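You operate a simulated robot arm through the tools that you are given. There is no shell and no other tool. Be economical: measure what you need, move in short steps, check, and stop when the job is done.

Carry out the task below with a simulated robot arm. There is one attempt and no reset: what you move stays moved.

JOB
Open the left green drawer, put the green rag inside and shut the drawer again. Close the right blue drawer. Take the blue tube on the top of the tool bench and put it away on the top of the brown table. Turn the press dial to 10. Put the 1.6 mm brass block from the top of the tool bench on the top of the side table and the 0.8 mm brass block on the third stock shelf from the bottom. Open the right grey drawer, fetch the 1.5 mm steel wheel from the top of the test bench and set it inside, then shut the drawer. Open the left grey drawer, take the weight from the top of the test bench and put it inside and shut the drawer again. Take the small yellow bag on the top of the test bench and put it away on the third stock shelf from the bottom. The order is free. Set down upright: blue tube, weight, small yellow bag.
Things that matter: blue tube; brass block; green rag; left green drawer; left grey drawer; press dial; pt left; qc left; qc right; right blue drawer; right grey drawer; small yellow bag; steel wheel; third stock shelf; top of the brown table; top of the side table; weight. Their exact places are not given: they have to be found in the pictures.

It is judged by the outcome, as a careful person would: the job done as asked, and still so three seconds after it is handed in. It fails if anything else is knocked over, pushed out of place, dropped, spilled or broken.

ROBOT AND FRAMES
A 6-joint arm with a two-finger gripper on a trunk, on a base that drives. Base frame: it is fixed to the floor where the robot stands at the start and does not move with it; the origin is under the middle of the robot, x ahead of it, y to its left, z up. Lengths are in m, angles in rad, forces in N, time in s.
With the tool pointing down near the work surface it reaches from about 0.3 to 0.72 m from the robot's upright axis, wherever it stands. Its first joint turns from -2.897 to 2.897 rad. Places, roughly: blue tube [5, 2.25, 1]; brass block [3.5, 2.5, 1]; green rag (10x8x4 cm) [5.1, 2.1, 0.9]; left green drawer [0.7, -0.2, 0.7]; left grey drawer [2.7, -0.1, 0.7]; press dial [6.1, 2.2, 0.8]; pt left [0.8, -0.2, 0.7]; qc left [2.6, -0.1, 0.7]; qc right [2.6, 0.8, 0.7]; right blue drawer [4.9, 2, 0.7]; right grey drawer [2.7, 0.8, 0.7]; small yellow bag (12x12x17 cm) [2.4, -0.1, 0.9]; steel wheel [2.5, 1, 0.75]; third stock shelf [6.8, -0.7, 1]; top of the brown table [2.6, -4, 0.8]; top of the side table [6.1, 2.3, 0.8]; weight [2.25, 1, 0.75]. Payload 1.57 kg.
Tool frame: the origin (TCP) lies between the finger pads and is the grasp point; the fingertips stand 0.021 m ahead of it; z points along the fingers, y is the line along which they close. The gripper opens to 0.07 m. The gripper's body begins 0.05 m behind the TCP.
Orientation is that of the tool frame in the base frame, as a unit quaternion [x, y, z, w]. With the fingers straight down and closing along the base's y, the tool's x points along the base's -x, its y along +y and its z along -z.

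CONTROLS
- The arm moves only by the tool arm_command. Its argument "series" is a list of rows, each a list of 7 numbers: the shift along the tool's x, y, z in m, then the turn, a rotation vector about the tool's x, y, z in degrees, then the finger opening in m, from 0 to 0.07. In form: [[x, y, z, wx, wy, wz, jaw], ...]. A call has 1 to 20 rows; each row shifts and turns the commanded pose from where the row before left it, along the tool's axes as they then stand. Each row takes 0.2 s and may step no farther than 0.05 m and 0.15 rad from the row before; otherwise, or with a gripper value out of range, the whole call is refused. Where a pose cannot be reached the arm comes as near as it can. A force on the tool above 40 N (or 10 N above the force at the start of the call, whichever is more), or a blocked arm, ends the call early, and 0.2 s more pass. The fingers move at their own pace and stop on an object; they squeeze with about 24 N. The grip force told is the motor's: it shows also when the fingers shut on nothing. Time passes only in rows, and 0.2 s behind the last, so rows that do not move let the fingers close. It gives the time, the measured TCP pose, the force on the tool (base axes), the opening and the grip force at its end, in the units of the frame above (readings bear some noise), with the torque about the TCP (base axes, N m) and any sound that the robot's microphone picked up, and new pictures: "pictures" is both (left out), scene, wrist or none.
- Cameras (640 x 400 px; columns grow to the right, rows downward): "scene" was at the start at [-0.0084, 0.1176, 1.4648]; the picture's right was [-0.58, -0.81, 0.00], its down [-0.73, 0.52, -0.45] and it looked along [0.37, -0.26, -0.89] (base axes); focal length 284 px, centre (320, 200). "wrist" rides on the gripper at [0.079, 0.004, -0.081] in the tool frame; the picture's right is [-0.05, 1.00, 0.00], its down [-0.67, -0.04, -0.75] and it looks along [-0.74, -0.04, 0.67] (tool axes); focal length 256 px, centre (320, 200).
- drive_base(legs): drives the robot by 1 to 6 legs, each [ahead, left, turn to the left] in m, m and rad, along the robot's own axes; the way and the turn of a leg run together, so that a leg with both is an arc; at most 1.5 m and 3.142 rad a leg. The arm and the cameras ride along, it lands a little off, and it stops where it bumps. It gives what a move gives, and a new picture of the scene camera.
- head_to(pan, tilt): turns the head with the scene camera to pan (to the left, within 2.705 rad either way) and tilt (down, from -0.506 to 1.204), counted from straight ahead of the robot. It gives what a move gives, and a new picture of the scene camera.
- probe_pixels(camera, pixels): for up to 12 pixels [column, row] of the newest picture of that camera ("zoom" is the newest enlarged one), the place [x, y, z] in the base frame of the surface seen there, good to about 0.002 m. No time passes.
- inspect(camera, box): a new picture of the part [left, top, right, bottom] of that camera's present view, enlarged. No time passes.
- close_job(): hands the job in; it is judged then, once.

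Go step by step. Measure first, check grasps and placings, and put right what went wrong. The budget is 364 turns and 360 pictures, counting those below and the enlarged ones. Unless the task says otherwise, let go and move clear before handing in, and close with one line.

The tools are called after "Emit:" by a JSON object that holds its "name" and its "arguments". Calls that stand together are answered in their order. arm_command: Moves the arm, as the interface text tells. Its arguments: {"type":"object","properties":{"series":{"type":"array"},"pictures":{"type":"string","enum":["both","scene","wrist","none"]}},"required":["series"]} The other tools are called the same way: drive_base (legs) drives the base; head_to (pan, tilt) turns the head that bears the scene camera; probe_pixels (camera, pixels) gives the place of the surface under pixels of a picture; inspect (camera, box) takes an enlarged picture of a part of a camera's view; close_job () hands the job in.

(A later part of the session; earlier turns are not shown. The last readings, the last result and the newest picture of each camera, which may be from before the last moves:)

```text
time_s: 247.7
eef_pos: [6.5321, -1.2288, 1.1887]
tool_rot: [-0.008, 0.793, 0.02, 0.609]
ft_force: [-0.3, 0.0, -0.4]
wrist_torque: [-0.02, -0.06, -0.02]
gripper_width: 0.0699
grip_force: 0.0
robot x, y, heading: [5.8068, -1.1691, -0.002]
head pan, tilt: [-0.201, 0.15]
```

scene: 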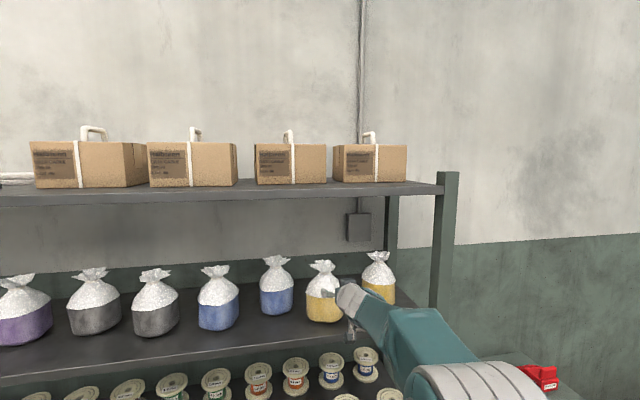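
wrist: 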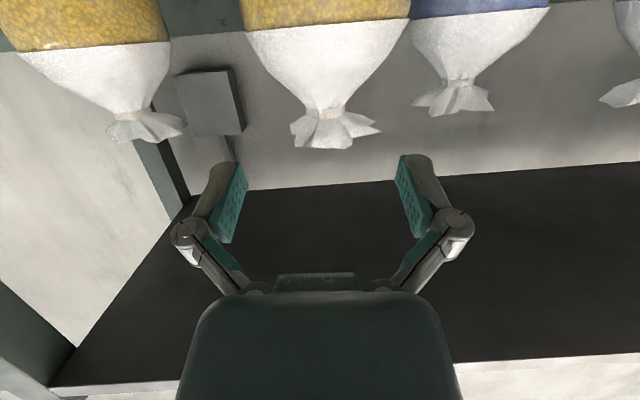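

Bag stands upright. I back off, reset the tool to vertical, and head to the tool bench.

Emit:
{"name": "drive_base", "arguments": {"legs": [[-0.75, 0, 0], [0, 1.5, 0]]}}

Emit:
{"name": "arm_command", "arguments": {"series": [[0, 0, 0, 0, 7.5, 0, 0.07], [0, 0, 0, 0, 7.5, 0, 0.07], [0, 0, 0, 0, 7.5, 0, 0.07], [0, 0, 0, 0, 7.5, 0, 0.07], [0, 0, 0, 0, 7.5, 0, 0.07], [0, 0, 0, 0, 7.5, 0, 0.07], [0, 0, 0, 0, 7.5, 0, 0.07], [0, 0, 0, 0, 7.5, 0, 0.07], [0, 0, 0, 0, 7.5, 0, 0.07], [0, 0, 0, 0, 7.5, 0, 0.07]], "pictures": "none"}}

Emit:
{"name": "head_to", "arguments": {"pan": 1.3, "tilt": 0.3}}

```text
time_s: 258.8
eef_pos: [5.7933, 0.2568, 1.1893]
tool_rot: [0.001, 0.793, 0.014, 0.609]
ft_force: [-0.2, 0.4, -0.5]
wrist_torque: [-0.05, -0.03, 0.0]
gripper_width: 0.0701
grip_force: 0.0
robot x, y, heading: [5.0701, 0.3262, -0.018]
head pan, tilt: [-0.201, 0.15]
```

scene: 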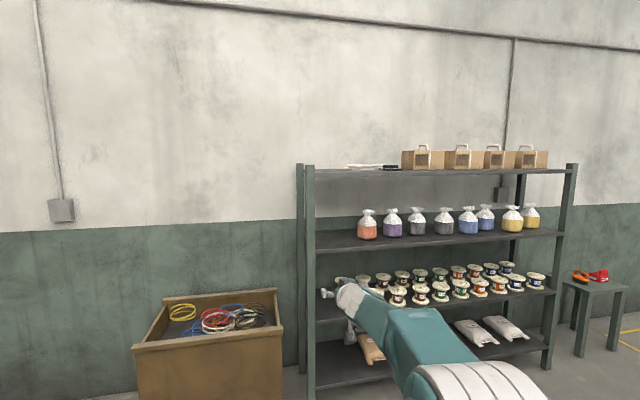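

```text
time_s: 261.0
eef_pos: [5.7489, 0.2701, 1.1642]
tool_rot: [-0.027, 0.997, 0.019, 0.071]
ft_force: [0.1, -0.4, 0.7]
wrist_torque: [-0.01, -0.03, 0.0]
gripper_width: 0.0699
grip_force: 0.0
out of reach, approached as far as the arm can: row 1, 2, 9, 10
robot x, y, heading: [5.0729, 0.3277, -0.019]
head pan, tilt: [-0.201, 0.15]
```

```text
time_s: 262.6
eef_pos: [5.7489, 0.2688, 1.1654]
tool_rot: [-0.026, 0.997, 0.019, 0.072]
ft_force: [1.1, 0.2, 0.3]
wrist_torque: [-0.01, 0.03, 0.02]
gripper_width: 0.07
grip_force: 0.1
robot x, y, heading: [5.0689, 0.3295, -0.018]
head pan, tilt: [1.3, 0.3]
```

scene: 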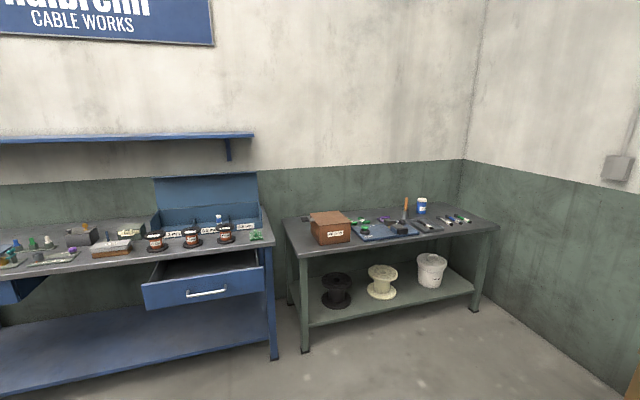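

Emit:
{"name": "inspect", "arguments": {"camera": "scene", "box": [0, 180, 280, 355]}}

Emit:
{"name": "inspect", "arguments": {"camera": "scene", "box": [280, 180, 500, 318]}}

```text
2.29 times, centred on (140, 268) of scene
```

zoom: 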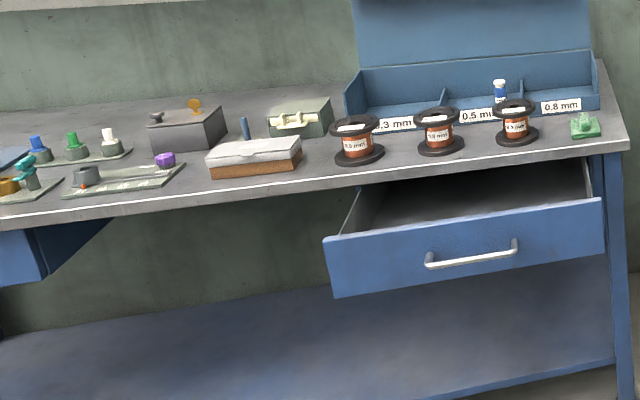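

```text
2.90 times, centred on (390, 249) of scene
```

zoom: 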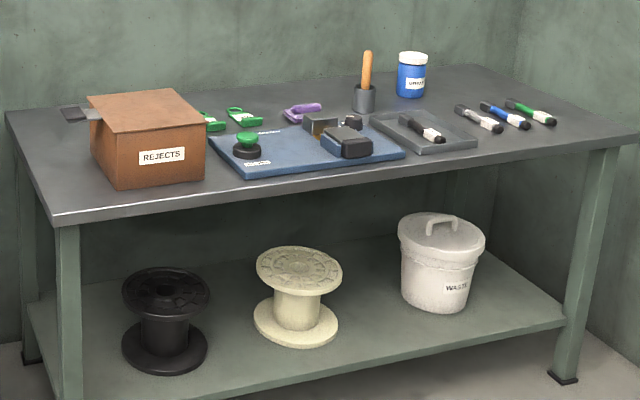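

Emit:
{"name": "arm_command", "arguments": {"series": [[0.05, 0, 0, 0, 0, 0, 0.05], [0.05, 0, 0, 0, 0, 0, 0.05], [0.05, 0, 0, 0, 0, 0, 0.05], [0.05, 0, 0, 0, 4, 0, 0.05], [0.05, 0, 0, 0, 4, 0, 0.05]], "pictures": "none"}}

Emit:
{"name": "drive_base", "arguments": {"legs": [[0, 0, 1.589], [0.75, 0, 0]]}}

Emit:
{"name": "head_to", "arguments": {"pan": 0.0, "tilt": 0.5}}

```text
time_s: 263.8
eef_pos: [5.4985, 0.2564, 1.1336]
tool_rot: [-0.027, 0.999, 0.017, 0.002]
ft_force: [0.9, 0.3, -1.1]
wrist_torque: [0.02, 0.02, -0.01]
gripper_width: 0.0499
grip_force: 0.0
robot x, y, heading: [5.0691, 0.3253, -0.019]
head pan, tilt: [1.3, 0.3]
```

```text
time_s: 271.7
eef_pos: [5.127, 1.5001, 1.135]
tool_rot: [0.734, -0.679, -0.013, 0.011]
ft_force: [-1.0, 0.4, -0.6]
wrist_torque: [0.03, 0.02, 0.03]
gripper_width: 0.05
grip_force: 0.1
robot x, y, heading: [5.0681, 1.0707, 1.571]
head pan, tilt: [1.3, 0.3]
```

scene: 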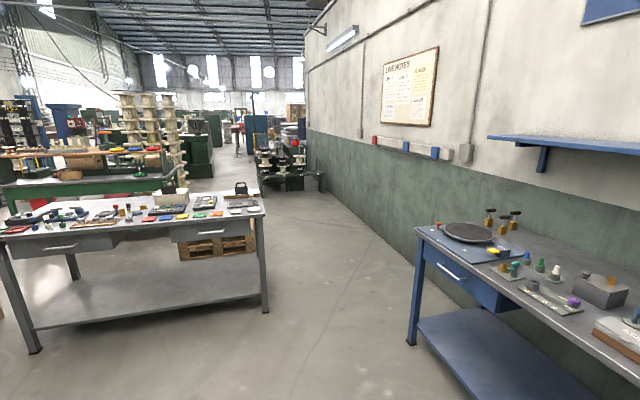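

```text
time_s: 273.2
eef_pos: [5.1273, 1.4991, 1.1344]
tool_rot: [0.734, -0.679, -0.013, 0.012]
ft_force: [0.2, -0.5, 0.3]
wrist_torque: [-0.01, 0.01, 0.02]
gripper_width: 0.05
grip_force: 0.0
robot x, y, heading: [5.069, 1.0704, 1.57]
head pan, tilt: [0.0, 0.499]
```

scene: 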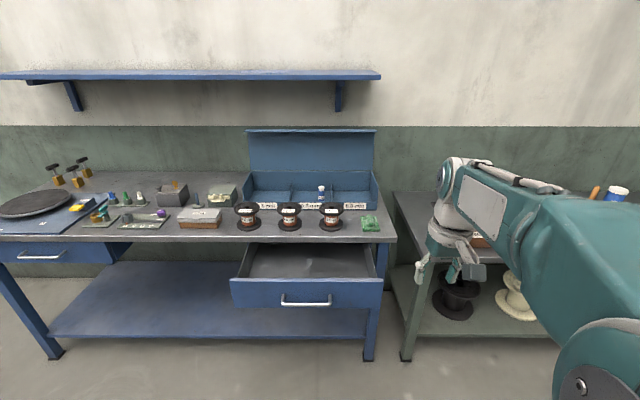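

Emit:
{"name": "inspect", "arguments": {"camera": "scene", "box": [230, 170, 400, 276]}}

Emit:
{"name": "inspect", "arguments": {"camera": "scene", "box": [30, 140, 250, 277]}}

Emit:
{"name": "probe_pixels", "arguments": {"camera": "scene", "pixels": [[370, 222], [321, 190], [321, 198], [335, 193], [305, 300], [305, 288], [270, 262], [395, 240], [330, 180], [375, 230], [80, 165], [300, 245]]}}

```text
3.76 times, centred on (315, 223) of scene
```

zoom: 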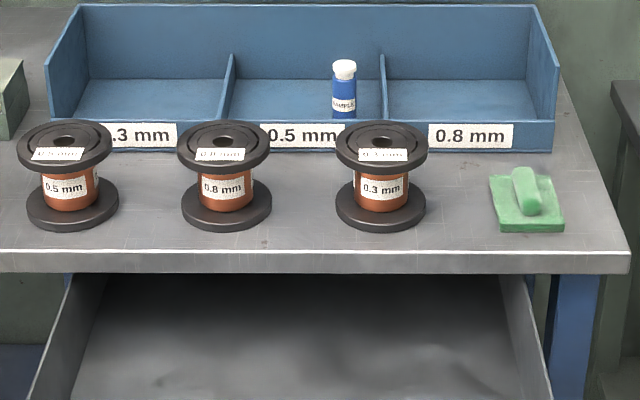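

```text
2.91 times, centred on (140, 208) of scene
```

zoom: 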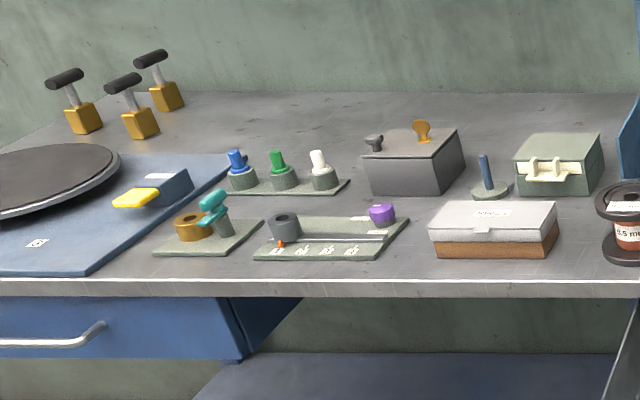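

```text
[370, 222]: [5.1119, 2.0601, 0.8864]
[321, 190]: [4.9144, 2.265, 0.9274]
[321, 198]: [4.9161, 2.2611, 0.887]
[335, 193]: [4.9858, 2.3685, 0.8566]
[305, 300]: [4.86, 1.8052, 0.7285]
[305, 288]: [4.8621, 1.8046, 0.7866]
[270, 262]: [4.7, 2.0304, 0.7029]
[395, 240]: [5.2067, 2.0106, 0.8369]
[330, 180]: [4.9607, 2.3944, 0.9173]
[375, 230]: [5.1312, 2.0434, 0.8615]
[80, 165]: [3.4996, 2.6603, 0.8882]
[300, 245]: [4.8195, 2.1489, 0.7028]
```

Tube stands in the middle bin (x 4.915), rag at (5.11, 2.06). First I close the open blue drawer: tilt the tool, lower in front, then align.

Emit:
{"name": "arm_command", "arguments": {"series": [[0, 0, 0, 0, 0, 4.4, 0], [0, 0, 0, 0, -6.3, 0, 0], [0, 0, 0, 0, -6.3, 0, 0], [0, 0, 0, 0, -6.3, 0, 0], [0, 0, 0, 0, -6.3, 0, 0], [0.0169, 0, 0.0362, 0, 0, 0, 0], [0.0169, 0, 0.0362, 0, 0, 0, 0], [0.0169, 0, 0.0362, 0, 0, 0, 0], [0.0169, 0, 0.0362, 0, 0, 0, 0], [0.0169, 0, 0.0362, 0, 0, 0, 0], [0.0169, 0, 0.0362, 0, 0, 0, 0], [0.0169, 0, 0.0362, 0, 0, 0, 0], [0.0169, 0, 0.0362, 0, 0, 0, 0], [0.0169, 0, 0.0362, 0, 0, 0, 0], [0.0169, 0, 0.0362, 0, 0, 0, 0]], "pictures": "none"}}

Emit:
{"name": "drive_base", "arguments": {"legs": [[0, 0.27, 0]]}}

Emit:
{"name": "inspect", "arguments": {"camera": "scene", "box": [320, 220, 480, 320]}}

```text
time_s: 276.4
eef_pos: [5.1154, 1.5022, 0.7353]
tool_rot: [-0.689, 0.69, 0.167, 0.142]
ft_force: [-0.1, 0.5, 0.1]
wrist_torque: [-0.02, 0.08, 0.01]
gripper_width: 0.0001
grip_force: 23.7
robot x, y, heading: [5.0668, 1.0682, 1.57]
head pan, tilt: [0.0, 0.499]
```

```text
time_s: 278.3
eef_pos: [4.8578, 1.5018, 0.7347]
tool_rot: [-0.688, 0.691, 0.169, 0.142]
ft_force: [1.0, 1.0, -0.3]
wrist_torque: [-0.03, 0.02, 0.0]
gripper_width: 0.0001
grip_force: 23.7
robot x, y, heading: [4.8056, 1.0667, 1.577]
head pan, tilt: [0.0, 0.499]
```

scene: 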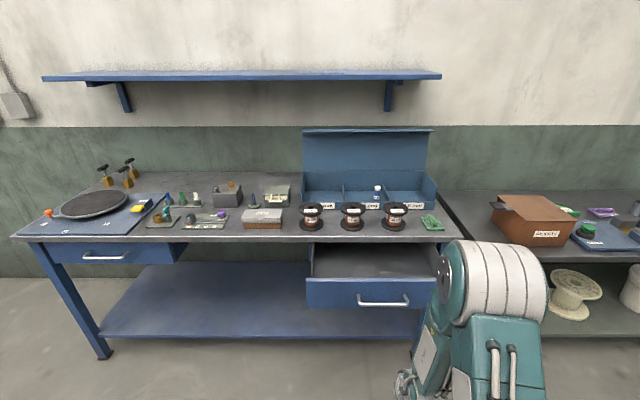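

```text
4.00 times, centred on (400, 270) of scene
```

zoom: 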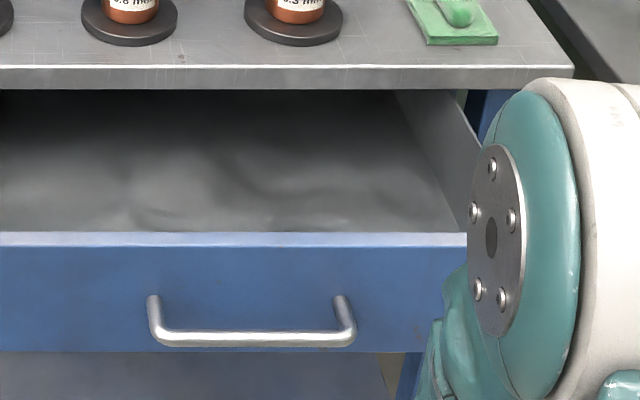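

Emit:
{"name": "probe_pixels", "arguments": {"camera": "zoom", "pixels": [[190, 337], [250, 340], [330, 338], [250, 280], [250, 240], [300, 76], [300, 84]]}}

Emit:
{"name": "drive_base", "arguments": {"legs": [[0.25, 0, 0]]}}

Emit:
{"name": "inspect", "arguments": {"camera": "wrist", "box": [0, 0, 640, 400]}}

```text
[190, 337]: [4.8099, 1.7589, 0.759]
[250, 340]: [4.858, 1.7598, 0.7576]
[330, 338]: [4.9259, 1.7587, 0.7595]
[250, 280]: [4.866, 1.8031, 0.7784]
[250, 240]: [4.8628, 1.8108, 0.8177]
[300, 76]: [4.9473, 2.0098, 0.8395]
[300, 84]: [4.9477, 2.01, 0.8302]
```

```text
time_s: 280.1
eef_pos: [4.8502, 1.7512, 0.7343]
tool_rot: [-0.69, 0.69, 0.167, 0.142]
ft_force: [0.1, 0.5, 0.1]
wrist_torque: [0.0, -0.01, 0.03]
gripper_width: 0.0
grip_force: 24.0
robot x, y, heading: [4.8066, 1.3197, 1.579]
head pan, tilt: [0.0, 0.499]
```

scene: 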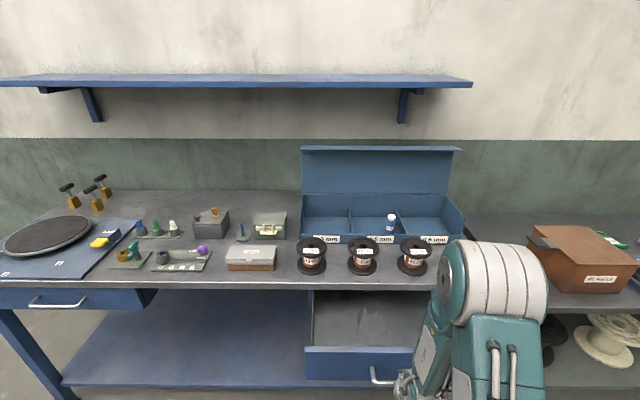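

```text
1.00 times, centred on (320, 200) of wrist (not enlarged: the box is as wide or as high as the picture)
```

zoom: 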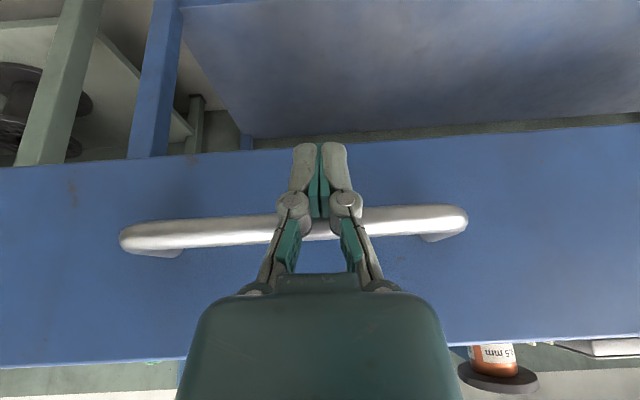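

Emit:
{"name": "arm_command", "arguments": {"series": [[0.0181, 0, -0.0085, 0, 0, 0, 0], [-0.0089, 0, -0.019, 0, 0, 0, 0], [-0.0127, 0, 0.0059, 0, 0, 0, 0], [-0.0127, 0, 0.0059, 0, 0, 0, 0], [-0.0136, 0, 0.0063, 0, 0, 0, 0], [-0.0136, 0, 0.0063, 0, 0, 0, 0], [-0.0136, 0, 0.0063, 0, 0, 0, 0], [-0.0136, 0, 0.0063, 0, 0, 0, 0], [-0.0136, 0, 0.0063, 0, 0, 0, 0], [-0.0136, 0, 0.0063, 0, 0, 0, 0], [-0.0136, 0, 0.0063, 0, 0, 0, 0], [-0.0136, 0, 0.0063, 0, 0, 0, 0], [-0.0136, 0, 0.0063, 0, 0, 0, 0], [-0.0136, 0, 0.0063, 0, 0, 0, 0], [-0.0136, 0, 0.0063, 0, 0, 0, 0], [-0.0136, 0, 0.0063, 0, 0, 0, 0], [-0.0136, 0, 0.0063, 0, 0, 0, 0]], "pictures": "wrist"}}

```text
time_s: 283.7
eef_pos: [4.8498, 1.9547, 0.7597]
tool_rot: [-0.689, 0.691, 0.167, 0.143]
ft_force: [-0.5, 0.1, 0.7]
wrist_torque: [0.01, 0.03, 0.01]
gripper_width: 0.0
grip_force: 24.2
robot x, y, heading: [4.807, 1.3176, 1.577]
head pan, tilt: [0.0, 0.499]
```

wrist: 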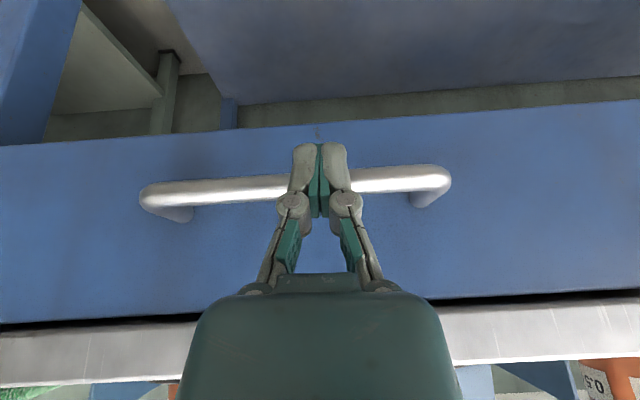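

Emit:
{"name": "arm_command", "arguments": {"series": [[-0.0091, 0, 0.0042, 0, 0, 0, 0], [-0.0091, 0, 0.0042, 0, 0, 0, 0], [-0.0054, 0, 0.0025, 0, 0, 0, 0], [-0.0045, 0, 0.0021, 0, 0, 0, 0], [-0.0036, 0, 0.0017, 0, 0, 0, 0], [-0.0036, 0, 0.0017, 0, 0, 0, 0]], "pictures": "wrist"}}

Emit:
{"name": "probe_pixels", "arguments": {"camera": "wrist", "pixels": [[60, 250], [550, 240], [220, 190], [100, 335]]}}

```text
time_s: 284.8
eef_pos: [4.8506, 1.9784, 0.7535]
tool_rot: [-0.691, 0.691, 0.161, 0.136]
ft_force: [-0.4, -1.2, -0.5]
wrist_torque: [0.03, -0.01, -0.02]
gripper_width: 0.0
grip_force: 24.0
robot x, y, heading: [4.8057, 1.3196, 1.575]
head pan, tilt: [0.0, 0.499]
stopped in row 5: the force on the tool passed its limit at 46 N (the readings are from after the stop); the commanded pose is now the measured one
```

wrist: 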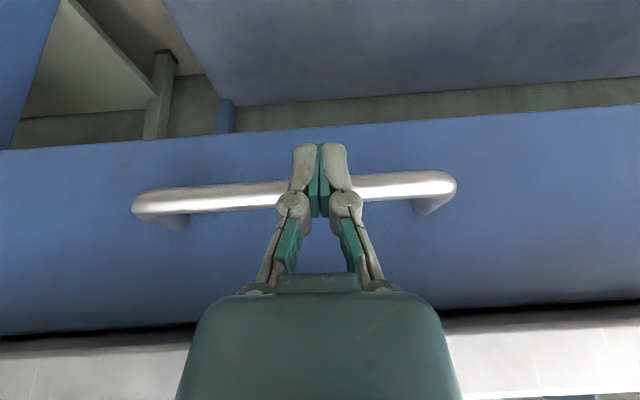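

```text
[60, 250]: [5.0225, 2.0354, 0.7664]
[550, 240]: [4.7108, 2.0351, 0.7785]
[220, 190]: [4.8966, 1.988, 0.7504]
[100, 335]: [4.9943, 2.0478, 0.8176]
```

Blue drawer shut (face 2.035). Now raise, untilt and drive to the side table for the dial.

Emit:
{"name": "arm_command", "arguments": {"series": [[0.0362, 0, -0.0169, 0, 0, 0, 0], [0.0362, 0, -0.0169, 0, 0, 0, 0], [0.0362, 0, -0.0169, 0, 0, 0, 0], [0.0362, 0, -0.0169, 0, 0, 0, 0], [0.0362, 0, -0.0169, 0, 0, 0, 0], [-0.0164, 0, -0.0364, 0, 0, 0, 0], [-0.0164, 0, -0.0364, 0, 0, 0, 0], [-0.0164, 0, -0.0364, 0, 0, 0, 0], [-0.0164, 0, -0.0364, 0, 0, 0, 0.05], [-0.0164, 0, -0.0364, 0, 0, 0, 0.05], [-0.0164, 0, -0.0364, 0, 0, 0, 0.05], [-0.0164, 0, -0.0364, 0, 0, 0, 0.05], [-0.0164, 0, -0.0364, 0, 0, 0, 0.05], [0, 0, 0, 0, 6, 0, 0.05], [0, 0, 0, 0, 6, 0, 0.05], [0, 0, 0, 0, 6, 0, 0.05], [0, 0, 0, 0, 5.5, 0, 0.05]], "pictures": "none"}}

Emit:
{"name": "drive_base", "arguments": {"legs": [[-0.1, 0, 0], [0, -1.25, 0]]}}

Emit:
{"name": "head_to", "arguments": {"pan": 0.0, "tilt": 0.7}}

```text
time_s: 288.4
eef_pos: [4.8635, 1.7778, 1.076]
tool_rot: [0.709, -0.705, -0.017, 0.007]
ft_force: [-0.3, -0.7, -0.4]
wrist_torque: [0.01, 0.02, -0.01]
gripper_width: 0.0501
grip_force: 0.0
robot x, y, heading: [4.8033, 1.317, 1.58]
head pan, tilt: [0.0, 0.499]
```

```text
time_s: 295.4
eef_pos: [6.1269, 1.6709, 1.0748]
tool_rot: [-0.7, 0.714, 0.018, -0.006]
ft_force: [0.4, -1.0, -0.5]
wrist_torque: [0.02, 0.02, 0.01]
gripper_width: 0.0498
grip_force: 0.0
robot x, y, heading: [6.0644, 1.2118, 1.55]
head pan, tilt: [0.0, 0.499]
```

scene: 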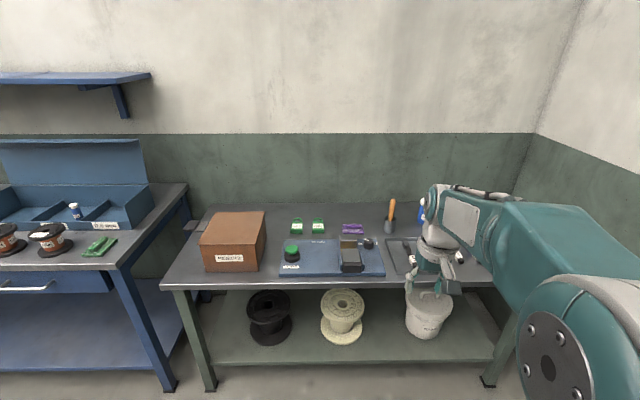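

```text
time_s: 296.2
eef_pos: [6.1288, 1.6719, 1.0756]
tool_rot: [-0.7, 0.714, 0.018, -0.007]
ft_force: [0.6, 0.4, 0.8]
wrist_torque: [-0.03, 0.01, -0.01]
gripper_width: 0.0501
grip_force: 0.1
robot x, y, heading: [6.059, 1.2125, 1.555]
head pan, tilt: [0.0, 0.7]
```

scene: 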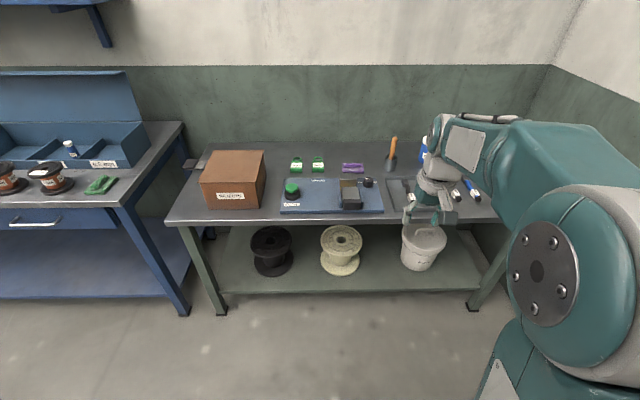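

Emit:
{"name": "inspect", "arguments": {"camera": "scene", "box": [260, 130, 420, 230]}}

Emit:
{"name": "inspect", "arguments": {"camera": "scene", "box": [276, 172, 324, 212]}}

```text
4.00 times, centred on (340, 180) of scene
```

zoom: 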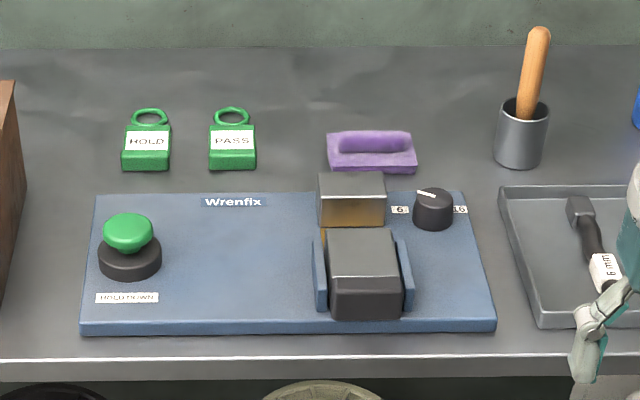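

```text
10.00 times, centred on (300, 192) of scene
```

zoom: 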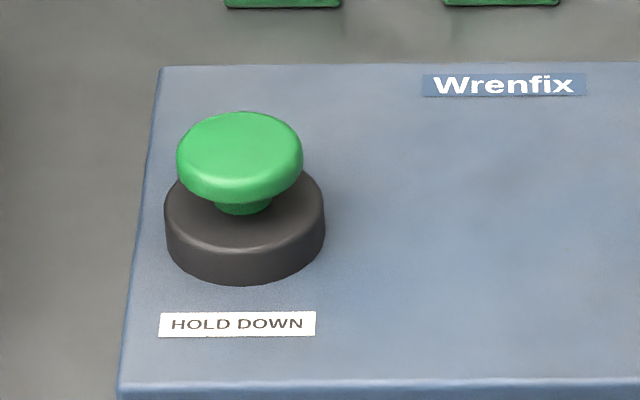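

Emit:
{"name": "inspect", "arguments": {"camera": "scene", "box": [352, 170, 384, 192]}}

Emit:
{"name": "probe_pixels", "arguments": {"camera": "scene", "pixels": [[368, 178], [368, 184], [363, 180], [373, 180], [360, 182], [376, 182], [350, 175], [350, 190], [350, 203]]}}

```text
16.00 times, centred on (368, 181) of scene
```

zoom: 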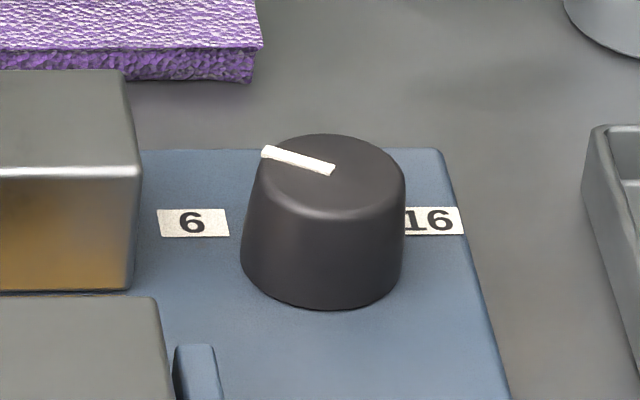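

```text
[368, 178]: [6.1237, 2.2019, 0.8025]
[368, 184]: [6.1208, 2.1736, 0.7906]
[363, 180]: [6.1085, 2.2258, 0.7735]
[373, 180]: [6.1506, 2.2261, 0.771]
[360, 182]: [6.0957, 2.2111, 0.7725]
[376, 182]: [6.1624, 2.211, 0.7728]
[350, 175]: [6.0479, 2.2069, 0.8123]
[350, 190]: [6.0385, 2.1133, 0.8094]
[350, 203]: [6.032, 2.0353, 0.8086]
```

Emit:
{"name": "drive_base", "arguments": {"legs": [[0.33, 0, 0]]}}

Emit:
{"name": "arm_command", "arguments": {"series": [[0, 0, 0, 0, 8, 0, 0.05], [0, 0, 0, 0, 8, 0, 0.05], [-0.03, 0, 0, 0, 8, 0, 0.05]]}}

```text
time_s: 298.3
eef_pos: [6.1312, 1.9979, 1.075]
tool_rot: [-0.701, 0.713, 0.018, -0.007]
ft_force: [0.8, -0.2, 0.1]
wrist_torque: [-0.01, 0.02, 0.03]
gripper_width: 0.05
grip_force: 0.1
robot x, y, heading: [6.0669, 1.5396, 1.555]
head pan, tilt: [0.0, 0.7]
```

scene: 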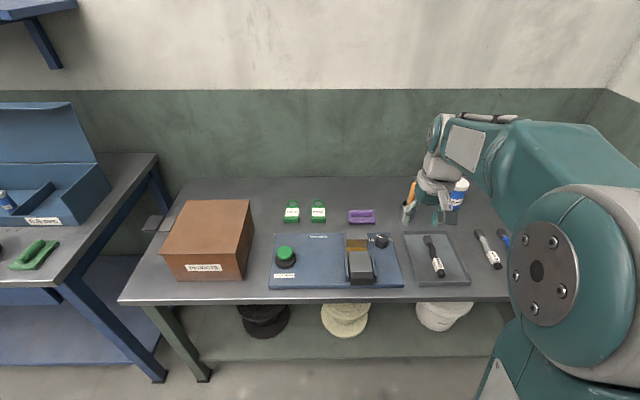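

```text
time_s: 299.1
eef_pos: [6.131, 2.0272, 1.0669]
tool_rot: [-0.689, 0.697, -0.128, -0.155]
ft_force: [1.1, -1.0, 0.8]
wrist_torque: [0.02, 0.0, 0.0]
gripper_width: 0.0497
grip_force: 0.0
robot x, y, heading: [6.0637, 1.538, 1.56]
head pan, tilt: [0.0, 0.7]
```

scene: 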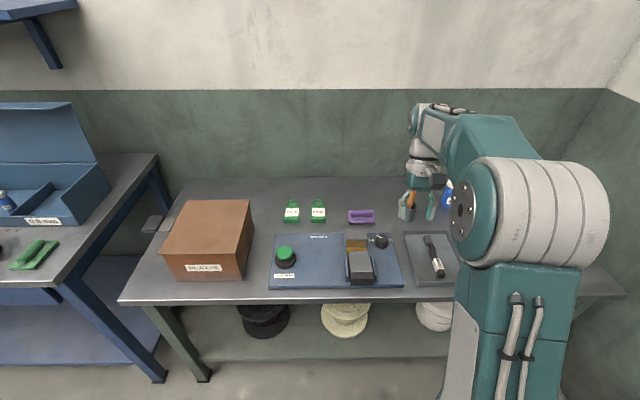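
wrist: 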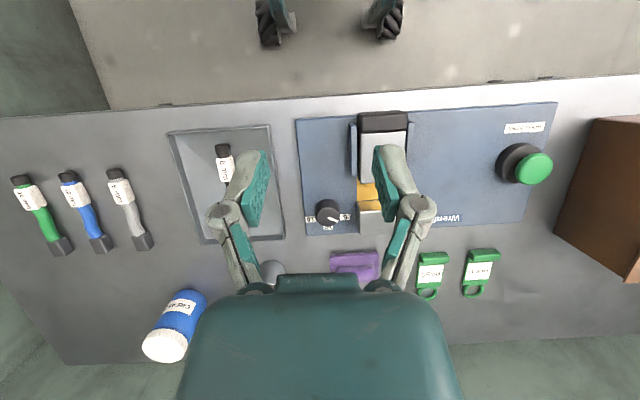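

Emit:
{"name": "inspect", "arguments": {"camera": "wrist", "box": [303, 197, 351, 227]}}

Emit:
{"name": "probe_pixels", "arguments": {"camera": "wrist", "pixels": [[327, 212], [310, 218], [345, 216], [327, 226], [368, 192]]}}

```text
13.33 times, centred on (327, 212) of wrist
```

zoom: 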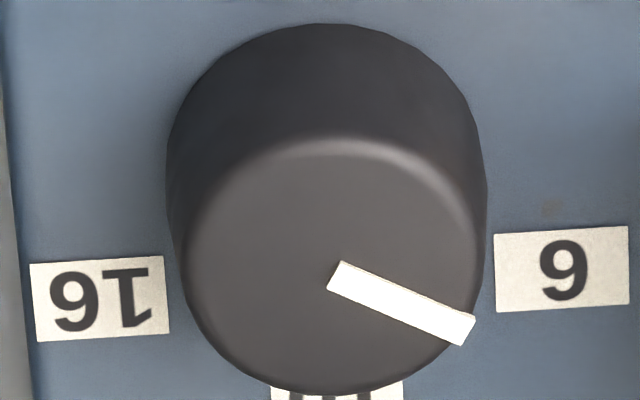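

```text
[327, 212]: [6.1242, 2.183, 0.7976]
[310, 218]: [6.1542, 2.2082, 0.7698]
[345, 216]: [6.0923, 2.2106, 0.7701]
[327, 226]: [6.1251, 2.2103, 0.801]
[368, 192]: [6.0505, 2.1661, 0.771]
```

The "10" label is at the far side (+y); pointer is ~64° counter-clockwise from it. I untilt and move above the knob (6.124, 2.197).

Emit:
{"name": "arm_command", "arguments": {"series": [[0, 0, 0, 2, -7.7, 0, 0.055], [0, 0, 0, 0, -7.7, 0, 0.055], [0, 0, 0, 0, -7.7, 0, 0.055], [-0.042, 0.0017, 0, 0, 0, 0, 0.055], [-0.042, 0.0017, 0.01, 0, 0, 0, 0.055], [-0.042, 0.0017, 0.02, 0, 0, 0, 0.055], [-0.044, 0.0017, 0.02, 0, 0, 0, 0.055], [0, 0, 0.04, 0, 0, 0, 0.055], [0, 0, 0.04, 0, 0, 0, 0.055], [0, 0, 0.04, 0, 0, 0, 0.055]]}}

```text
time_s: 301.3
eef_pos: [6.1242, 2.1963, 0.8993]
tool_rot: [-0.706, 0.708, 0.002, 0.0]
ft_force: [-0.4, -0.3, -0.8]
wrist_torque: [0.0, -0.02, -0.01]
gripper_width: 0.0549
grip_force: 0.0
robot x, y, heading: [6.0645, 1.5402, 1.553]
head pan, tilt: [0.0, 0.7]
```

scene: 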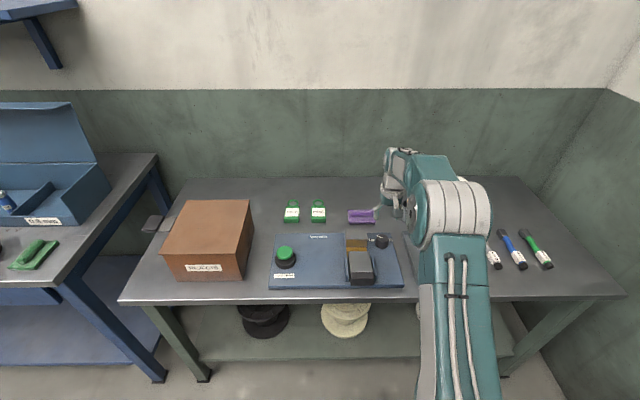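
wrist: 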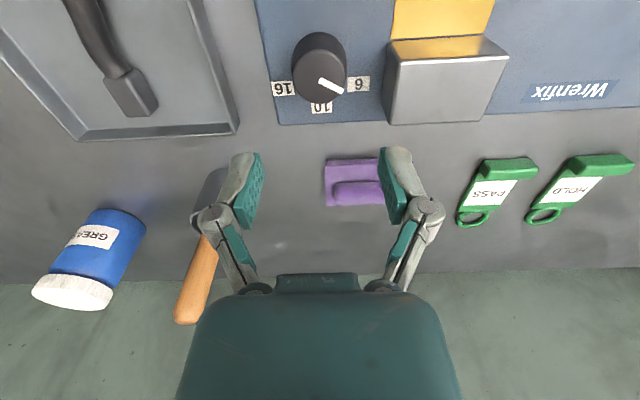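

Emit:
{"name": "inspect", "arguments": {"camera": "wrist", "box": [264, 25, 384, 120]}}

```text
4.21 times, centred on (324, 72) of wrist
```

zoom: 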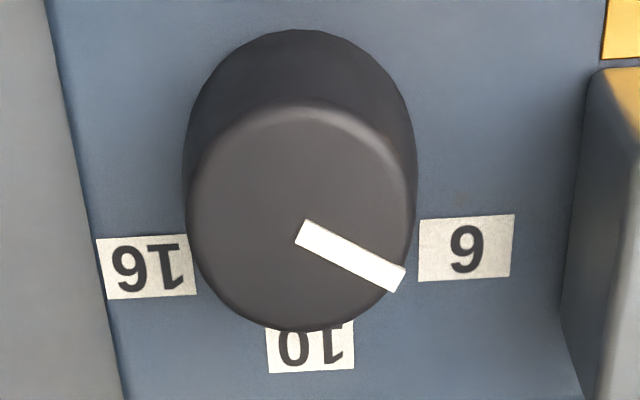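

Emit:
{"name": "probe_pixels", "arguments": {"camera": "zoom", "pixels": [[305, 235], [395, 280], [195, 220], [410, 220], [300, 115], [300, 318], [465, 248], [310, 345], [148, 266]]}}

```text
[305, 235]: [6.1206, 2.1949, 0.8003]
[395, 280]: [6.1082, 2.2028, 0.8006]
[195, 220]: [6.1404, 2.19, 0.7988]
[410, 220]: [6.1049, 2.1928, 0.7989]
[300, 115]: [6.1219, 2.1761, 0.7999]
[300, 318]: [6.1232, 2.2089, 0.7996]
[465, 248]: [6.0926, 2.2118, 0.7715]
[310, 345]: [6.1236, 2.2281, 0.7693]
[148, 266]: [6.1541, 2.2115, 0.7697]
```

Pointer is at 6 (57.5° ccw of 10). Knob centre (6.1227, 2.1925). Descend and grip.

Emit:
{"name": "arm_command", "arguments": {"series": [[0.0038, 0.0015, 0.02, 0, 0, 0, 0.055], [0, 0, 0.04, 0, 0, 0, 0.055], [0, 0, 0.041, 0, 0, 0, 0.055], [0, 0, 0, 0, 0, 0, 0], [0, 0, 0, 0, 0, 0, 0]], "pictures": "wrist"}}

```text
time_s: 302.5
eef_pos: [6.1245, 2.1922, 0.7987]
tool_rot: [-0.705, 0.709, 0.002, 0.0]
ft_force: [12.8, -5.7, 5.7]
wrist_torque: [0.27, -0.51, -0.05]
gripper_width: 0.0403
grip_force: 32.0
robot x, y, heading: [6.0654, 1.5365, 1.556]
head pan, tilt: [0.0, 0.7]
```

wrist: 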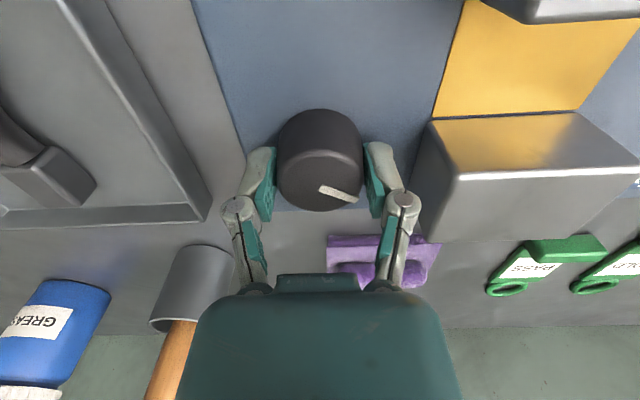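

Emit:
{"name": "arm_command", "arguments": {"series": [[0, -0.0015, 0, 0, 0, 0, 0], [0, 0, 0, 0, 0, 8.2, 0], [0, 0, 0, 0, 0, 8.2, 0], [0, 0, 0, 0, 0, 8.2, 0], [0, 0, 0, 0, 0, 8.2, 0], [0, 0, 0, 0, 0, 8.2, 0], [0, 0, 0, 0, 0, 8.2, 0], [0, 0, 0, 0, 0, 8.2, 0], [0, 0, 0, 0, 0, 0, 0]]}}

```text
time_s: 304.5
eef_pos: [6.1258, 2.1929, 0.7978]
tool_rot: [-0.277, 0.961, 0.001, -0.001]
ft_force: [-5.0, -5.4, 9.1]
wrist_torque: [-0.02, 0.26, -0.05]
gripper_width: 0.0403
grip_force: 32.0
robot x, y, heading: [6.0657, 1.5351, 1.561]
head pan, tilt: [0.0, 0.7]
```

scene: 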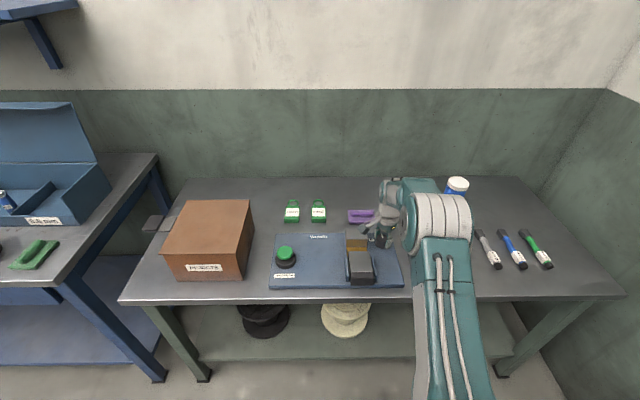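
wrist: 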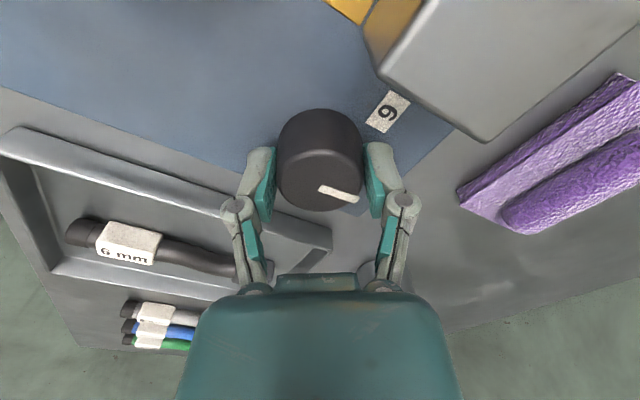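

The knob turned with the gripper. Release, rise, rotate back and check.

Emit:
{"name": "arm_command", "arguments": {"series": [[0, 0, 0, 0, 0, 0, 0.055], [0, 0, 0, 0, 0, 0, 0.055], [0, 0, -0.03, 0, 0, 0, 0.055], [0, 0, -0.04, 0, 0, 0, 0.055], [0, 0, -0.04, 0, 0, 0, 0.055], [0, 0, 0, 0, 0, -8.2, 0.055], [0, 0, 0, 0, 0, -8.2, 0.055], [0, 0, 0, 0, 0, -8.2, 0.055], [0, 0, 0, 0, 0, -8.2, 0.055], [0, 0, 0, 0, 0, -8.2, 0.055], [0, 0, 0, 0, 0, -8.2, 0.055], [0, 0, 0, 0, 0, -8.2, 0.055]], "pictures": "wrist"}}

Emit:
{"name": "inspect", "arguments": {"camera": "wrist", "box": [264, 25, 384, 120]}}

Emit:
{"name": "probe_pixels", "arguments": {"camera": "zoom", "pixels": [[310, 235], [310, 300]]}}

```text
time_s: 307.1
eef_pos: [6.1258, 2.1948, 0.9078]
tool_rot: [-0.707, 0.707, 0.001, -0.001]
ft_force: [-0.1, -0.3, 0.2]
wrist_torque: [0.04, -0.01, -0.04]
gripper_width: 0.0552
grip_force: 0.0
robot x, y, heading: [6.0663, 1.5411, 1.556]
head pan, tilt: [0.0, 0.7]
```

wrist: 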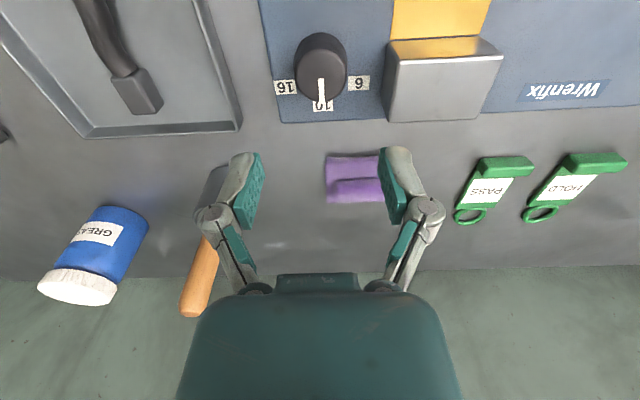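

```text
4.21 times, centred on (324, 72) of wrist
```

zoom: 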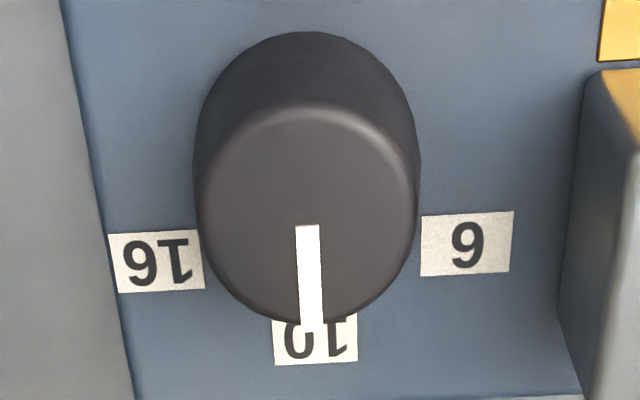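

```text
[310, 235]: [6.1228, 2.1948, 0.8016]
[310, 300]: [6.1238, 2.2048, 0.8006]
```

Dial reads 10. I probe the side table for a free spot for the block.

Emit:
{"name": "probe_pixels", "arguments": {"camera": "scene", "pixels": [[560, 285], [595, 288], [520, 285], [250, 190], [340, 195], [255, 285], [200, 290], [500, 292], [545, 262], [493, 265], [270, 190]]}}

Emit:
{"name": "arm_command", "arguments": {"series": [[0.04, 0, -0.03, 0, 0, 0, 0.055], [0.04, 0, -0.03, 0, 0, 0, 0.055], [0.04, 0, -0.03, 0, 0, 0, 0.055], [0.04, 0, -0.03, 0, 0, 0, 0.055], [0.03, 0, -0.02, 0, 0, 0, 0.055]], "pictures": "scene"}}

```text
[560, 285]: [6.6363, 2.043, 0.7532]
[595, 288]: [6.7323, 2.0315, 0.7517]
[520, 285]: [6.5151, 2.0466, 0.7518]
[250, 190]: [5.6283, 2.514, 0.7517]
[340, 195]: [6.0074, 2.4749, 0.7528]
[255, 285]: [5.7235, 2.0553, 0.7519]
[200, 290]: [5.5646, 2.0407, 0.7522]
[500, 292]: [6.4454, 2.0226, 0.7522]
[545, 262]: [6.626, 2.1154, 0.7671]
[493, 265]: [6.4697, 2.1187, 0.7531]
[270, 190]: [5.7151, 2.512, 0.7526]
```

```text
time_s: 308.3
eef_pos: [6.1226, 2.0041, 1.0475]
tool_rot: [-0.705, 0.709, 0.002, -0.001]
ft_force: [0.9, 0.0, 0.1]
wrist_torque: [0.01, 0.01, 0.01]
gripper_width: 0.0552
grip_force: 0.0
robot x, y, heading: [6.0668, 1.5444, 1.556]
head pan, tilt: [0.0, 0.7]
```

scene: 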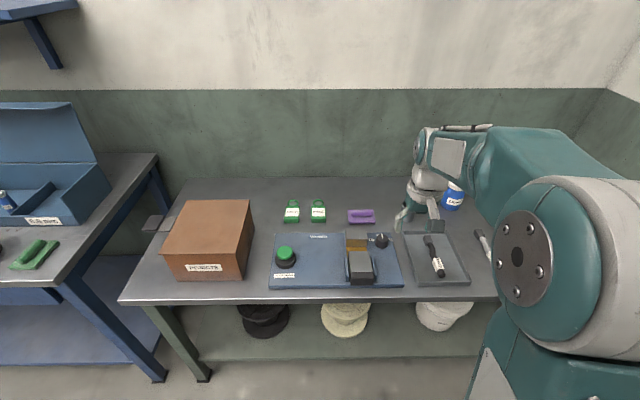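

Side table has a free spot at about (6.75, 2.1), top z 0.752. Next I drive to the west end of the tool bench to fetch the brass blocks.

Emit:
{"name": "drive_base", "arguments": {"legs": [[-0.15, 0, 0], [0, 1.5, 0], [0, 1.5, 0], [0, 0, -1.56]]}}

Emit:
{"name": "head_to", "arguments": {"pan": 1.0, "tilt": 0.5}}

```text
time_s: 327.6
eef_pos: [3.5369, 1.4187, 1.0473]
tool_rot: [0.019, 1.0, 0.002, -0.001]
ft_force: [0.2, -1.1, -0.5]
wrist_torque: [0.0, -0.02, 0.01]
gripper_width: 0.0549
grip_force: 0.1
robot x, y, heading: [3.0763, 1.492, -0.045]
head pan, tilt: [0.0, 0.7]
```

scene: 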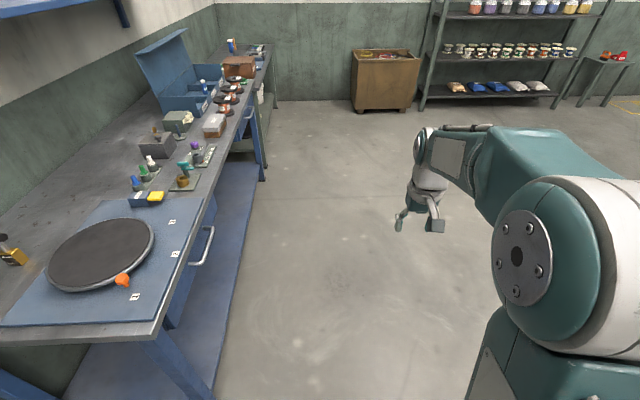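

```text
time_s: 328.8
eef_pos: [3.5371, 1.4202, 1.0472]
tool_rot: [0.019, 1.0, 0.002, 0.0]
ft_force: [-0.1, 0.5, 0.1]
wrist_torque: [0.01, -0.01, 0.01]
gripper_width: 0.0552
grip_force: 0.2
robot x, y, heading: [3.0736, 1.4918, -0.047]
head pan, tilt: [1.0, 0.499]
```

scene: 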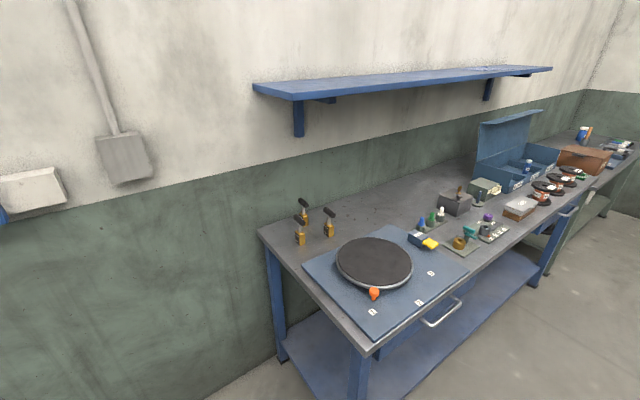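

Emit:
{"name": "drive_base", "arguments": {"legs": [[-0.1, 0, 0.046], [0, 0.8, 0]]}}

Emit:
{"name": "head_to", "arguments": {"pan": 0.4, "tilt": 0.8}}

Emit:
{"name": "inspect", "arguments": {"camera": "scene", "box": [200, 60, 440, 210]}}

```text
time_s: 333.9
eef_pos: [3.4364, 2.2501, 1.0479]
tool_rot: [-0.012, 1.0, 0.001, -0.001]
ft_force: [-0.3, 0.2, -0.3]
wrist_torque: [0.01, 0.01, 0.01]
gripper_width: 0.0548
grip_force: 0.1
robot x, y, heading: [2.9692, 2.2959, 0.016]
head pan, tilt: [1.0, 0.499]
```

scene: 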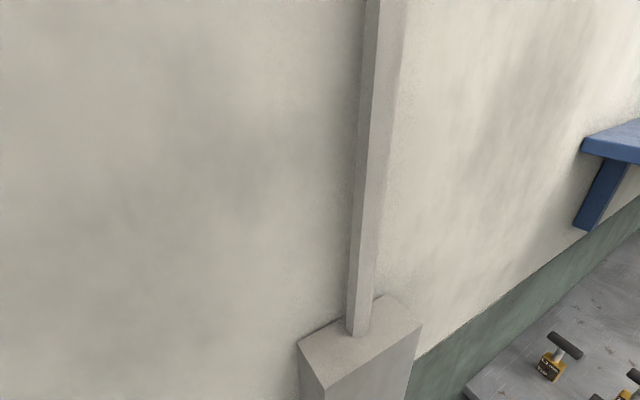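

```text
time_s: 334.9
eef_pos: [3.437, 2.2509, 1.0482]
tool_rot: [-0.012, 1.0, 0.001, 0.0]
ft_force: [0.7, 0.8, 0.2]
wrist_torque: [0.01, 0.0, -0.02]
gripper_width: 0.0547
grip_force: 0.1
robot x, y, heading: [2.974, 2.3005, 0.018]
head pan, tilt: [0.4, 0.799]
```

scene: 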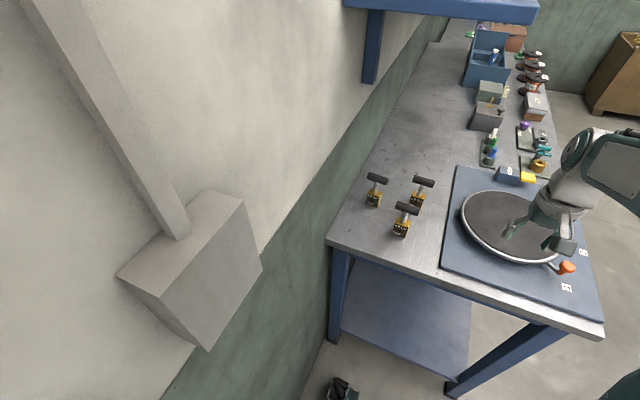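

```text
2.67 times, centred on (320, 135) of scene
```

zoom: 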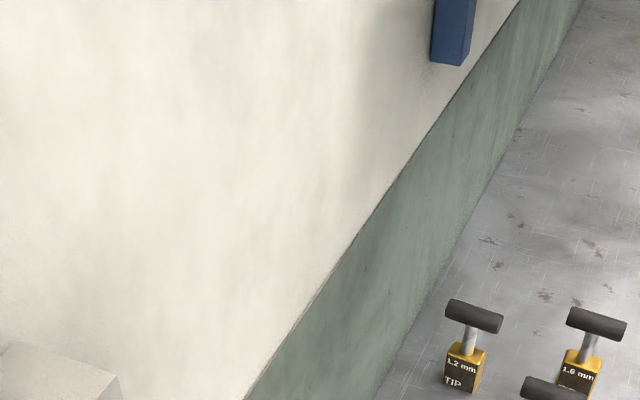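

Emit:
{"name": "inspect", "arguments": {"camera": "scene", "box": [352, 160, 448, 250]}}

Emit:
{"name": "probe_pixels", "arguments": {"camera": "scene", "pixels": [[377, 178], [373, 198], [423, 181], [418, 198], [405, 208], [401, 228], [255, 240], [210, 300], [130, 275], [328, 240], [398, 237], [390, 230]]}}

```text
4.44 times, centred on (400, 205) of scene
```

zoom: 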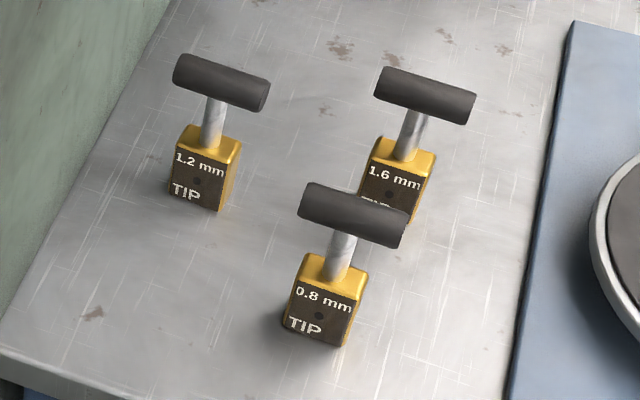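

```text
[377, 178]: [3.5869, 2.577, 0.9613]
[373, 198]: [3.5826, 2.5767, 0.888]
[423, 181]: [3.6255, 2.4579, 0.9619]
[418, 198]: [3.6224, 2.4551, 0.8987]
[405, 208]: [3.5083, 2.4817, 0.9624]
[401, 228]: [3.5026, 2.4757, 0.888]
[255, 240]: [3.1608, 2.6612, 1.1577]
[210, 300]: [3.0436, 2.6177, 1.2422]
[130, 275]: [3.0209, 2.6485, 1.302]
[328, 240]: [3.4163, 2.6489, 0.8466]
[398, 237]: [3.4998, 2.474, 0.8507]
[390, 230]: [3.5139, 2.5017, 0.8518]
```

Emit:
{"name": "probe_pixels", "arguments": {"camera": "zoom", "pixels": [[306, 200], [320, 203], [352, 213], [385, 224], [400, 232], [385, 82], [425, 95], [467, 108], [325, 268], [355, 275], [295, 258]]}}

```text
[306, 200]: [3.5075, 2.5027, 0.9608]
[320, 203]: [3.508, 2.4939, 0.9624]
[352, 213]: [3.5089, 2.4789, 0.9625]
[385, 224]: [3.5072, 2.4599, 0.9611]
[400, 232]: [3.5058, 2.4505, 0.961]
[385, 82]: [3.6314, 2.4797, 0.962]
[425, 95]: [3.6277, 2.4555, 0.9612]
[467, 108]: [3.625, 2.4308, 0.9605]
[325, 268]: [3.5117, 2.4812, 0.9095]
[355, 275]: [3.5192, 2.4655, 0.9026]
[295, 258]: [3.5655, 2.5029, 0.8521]
```

The blocks have T-bars along y (0.8 mm at (3.508, 2.477), 1.6 mm at (3.628, 2.455), bar centre z≈0.953). I'll grip crosswise from the south with a tilted tool, so I move the base there.

Emit:
{"name": "drive_base", "arguments": {"legs": [[0, -0.72, 0], [0, 0, 1.553], [0, -0.42, 0], [0.1, 0, 0]]}}

Emit:
{"name": "head_to", "arguments": {"pan": 0.0, "tilt": 0.7}}

```text
time_s: 345.6
eef_pos: [3.4363, 2.1376, 1.048]
tool_rot: [0.71, -0.705, -0.001, 0.001]
ft_force: [-0.1, 0.3, 1.0]
wrist_torque: [-0.01, -0.03, 0.0]
gripper_width: 0.055
grip_force: 0.0
robot x, y, heading: [3.3844, 1.6716, 1.57]
head pan, tilt: [0.4, 0.799]
```

scene: 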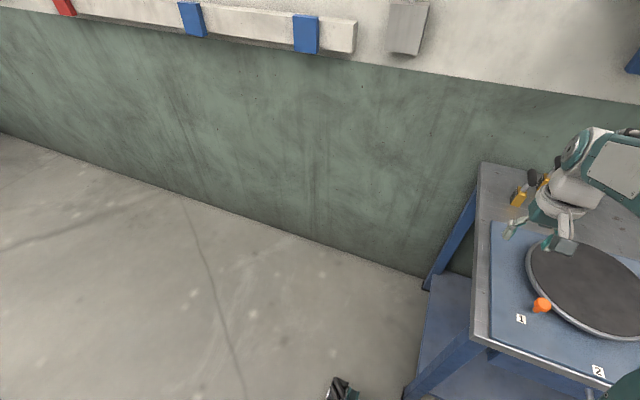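

```text
time_s: 346.4
eef_pos: [3.4385, 2.1362, 1.0484]
tool_rot: [0.71, -0.704, 0.0, 0.002]
ft_force: [-0.4, 0.0, 0.8]
wrist_torque: [-0.04, 0.0, 0.03]
gripper_width: 0.055
grip_force: 0.0
robot x, y, heading: [3.3874, 1.6654, 1.572]
head pan, tilt: [0.0, 0.7]
```

scene: 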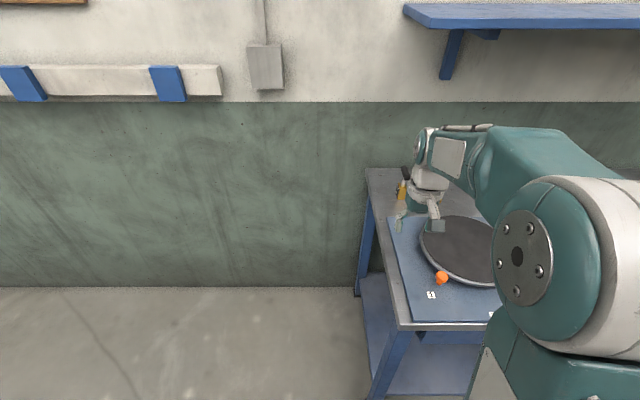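

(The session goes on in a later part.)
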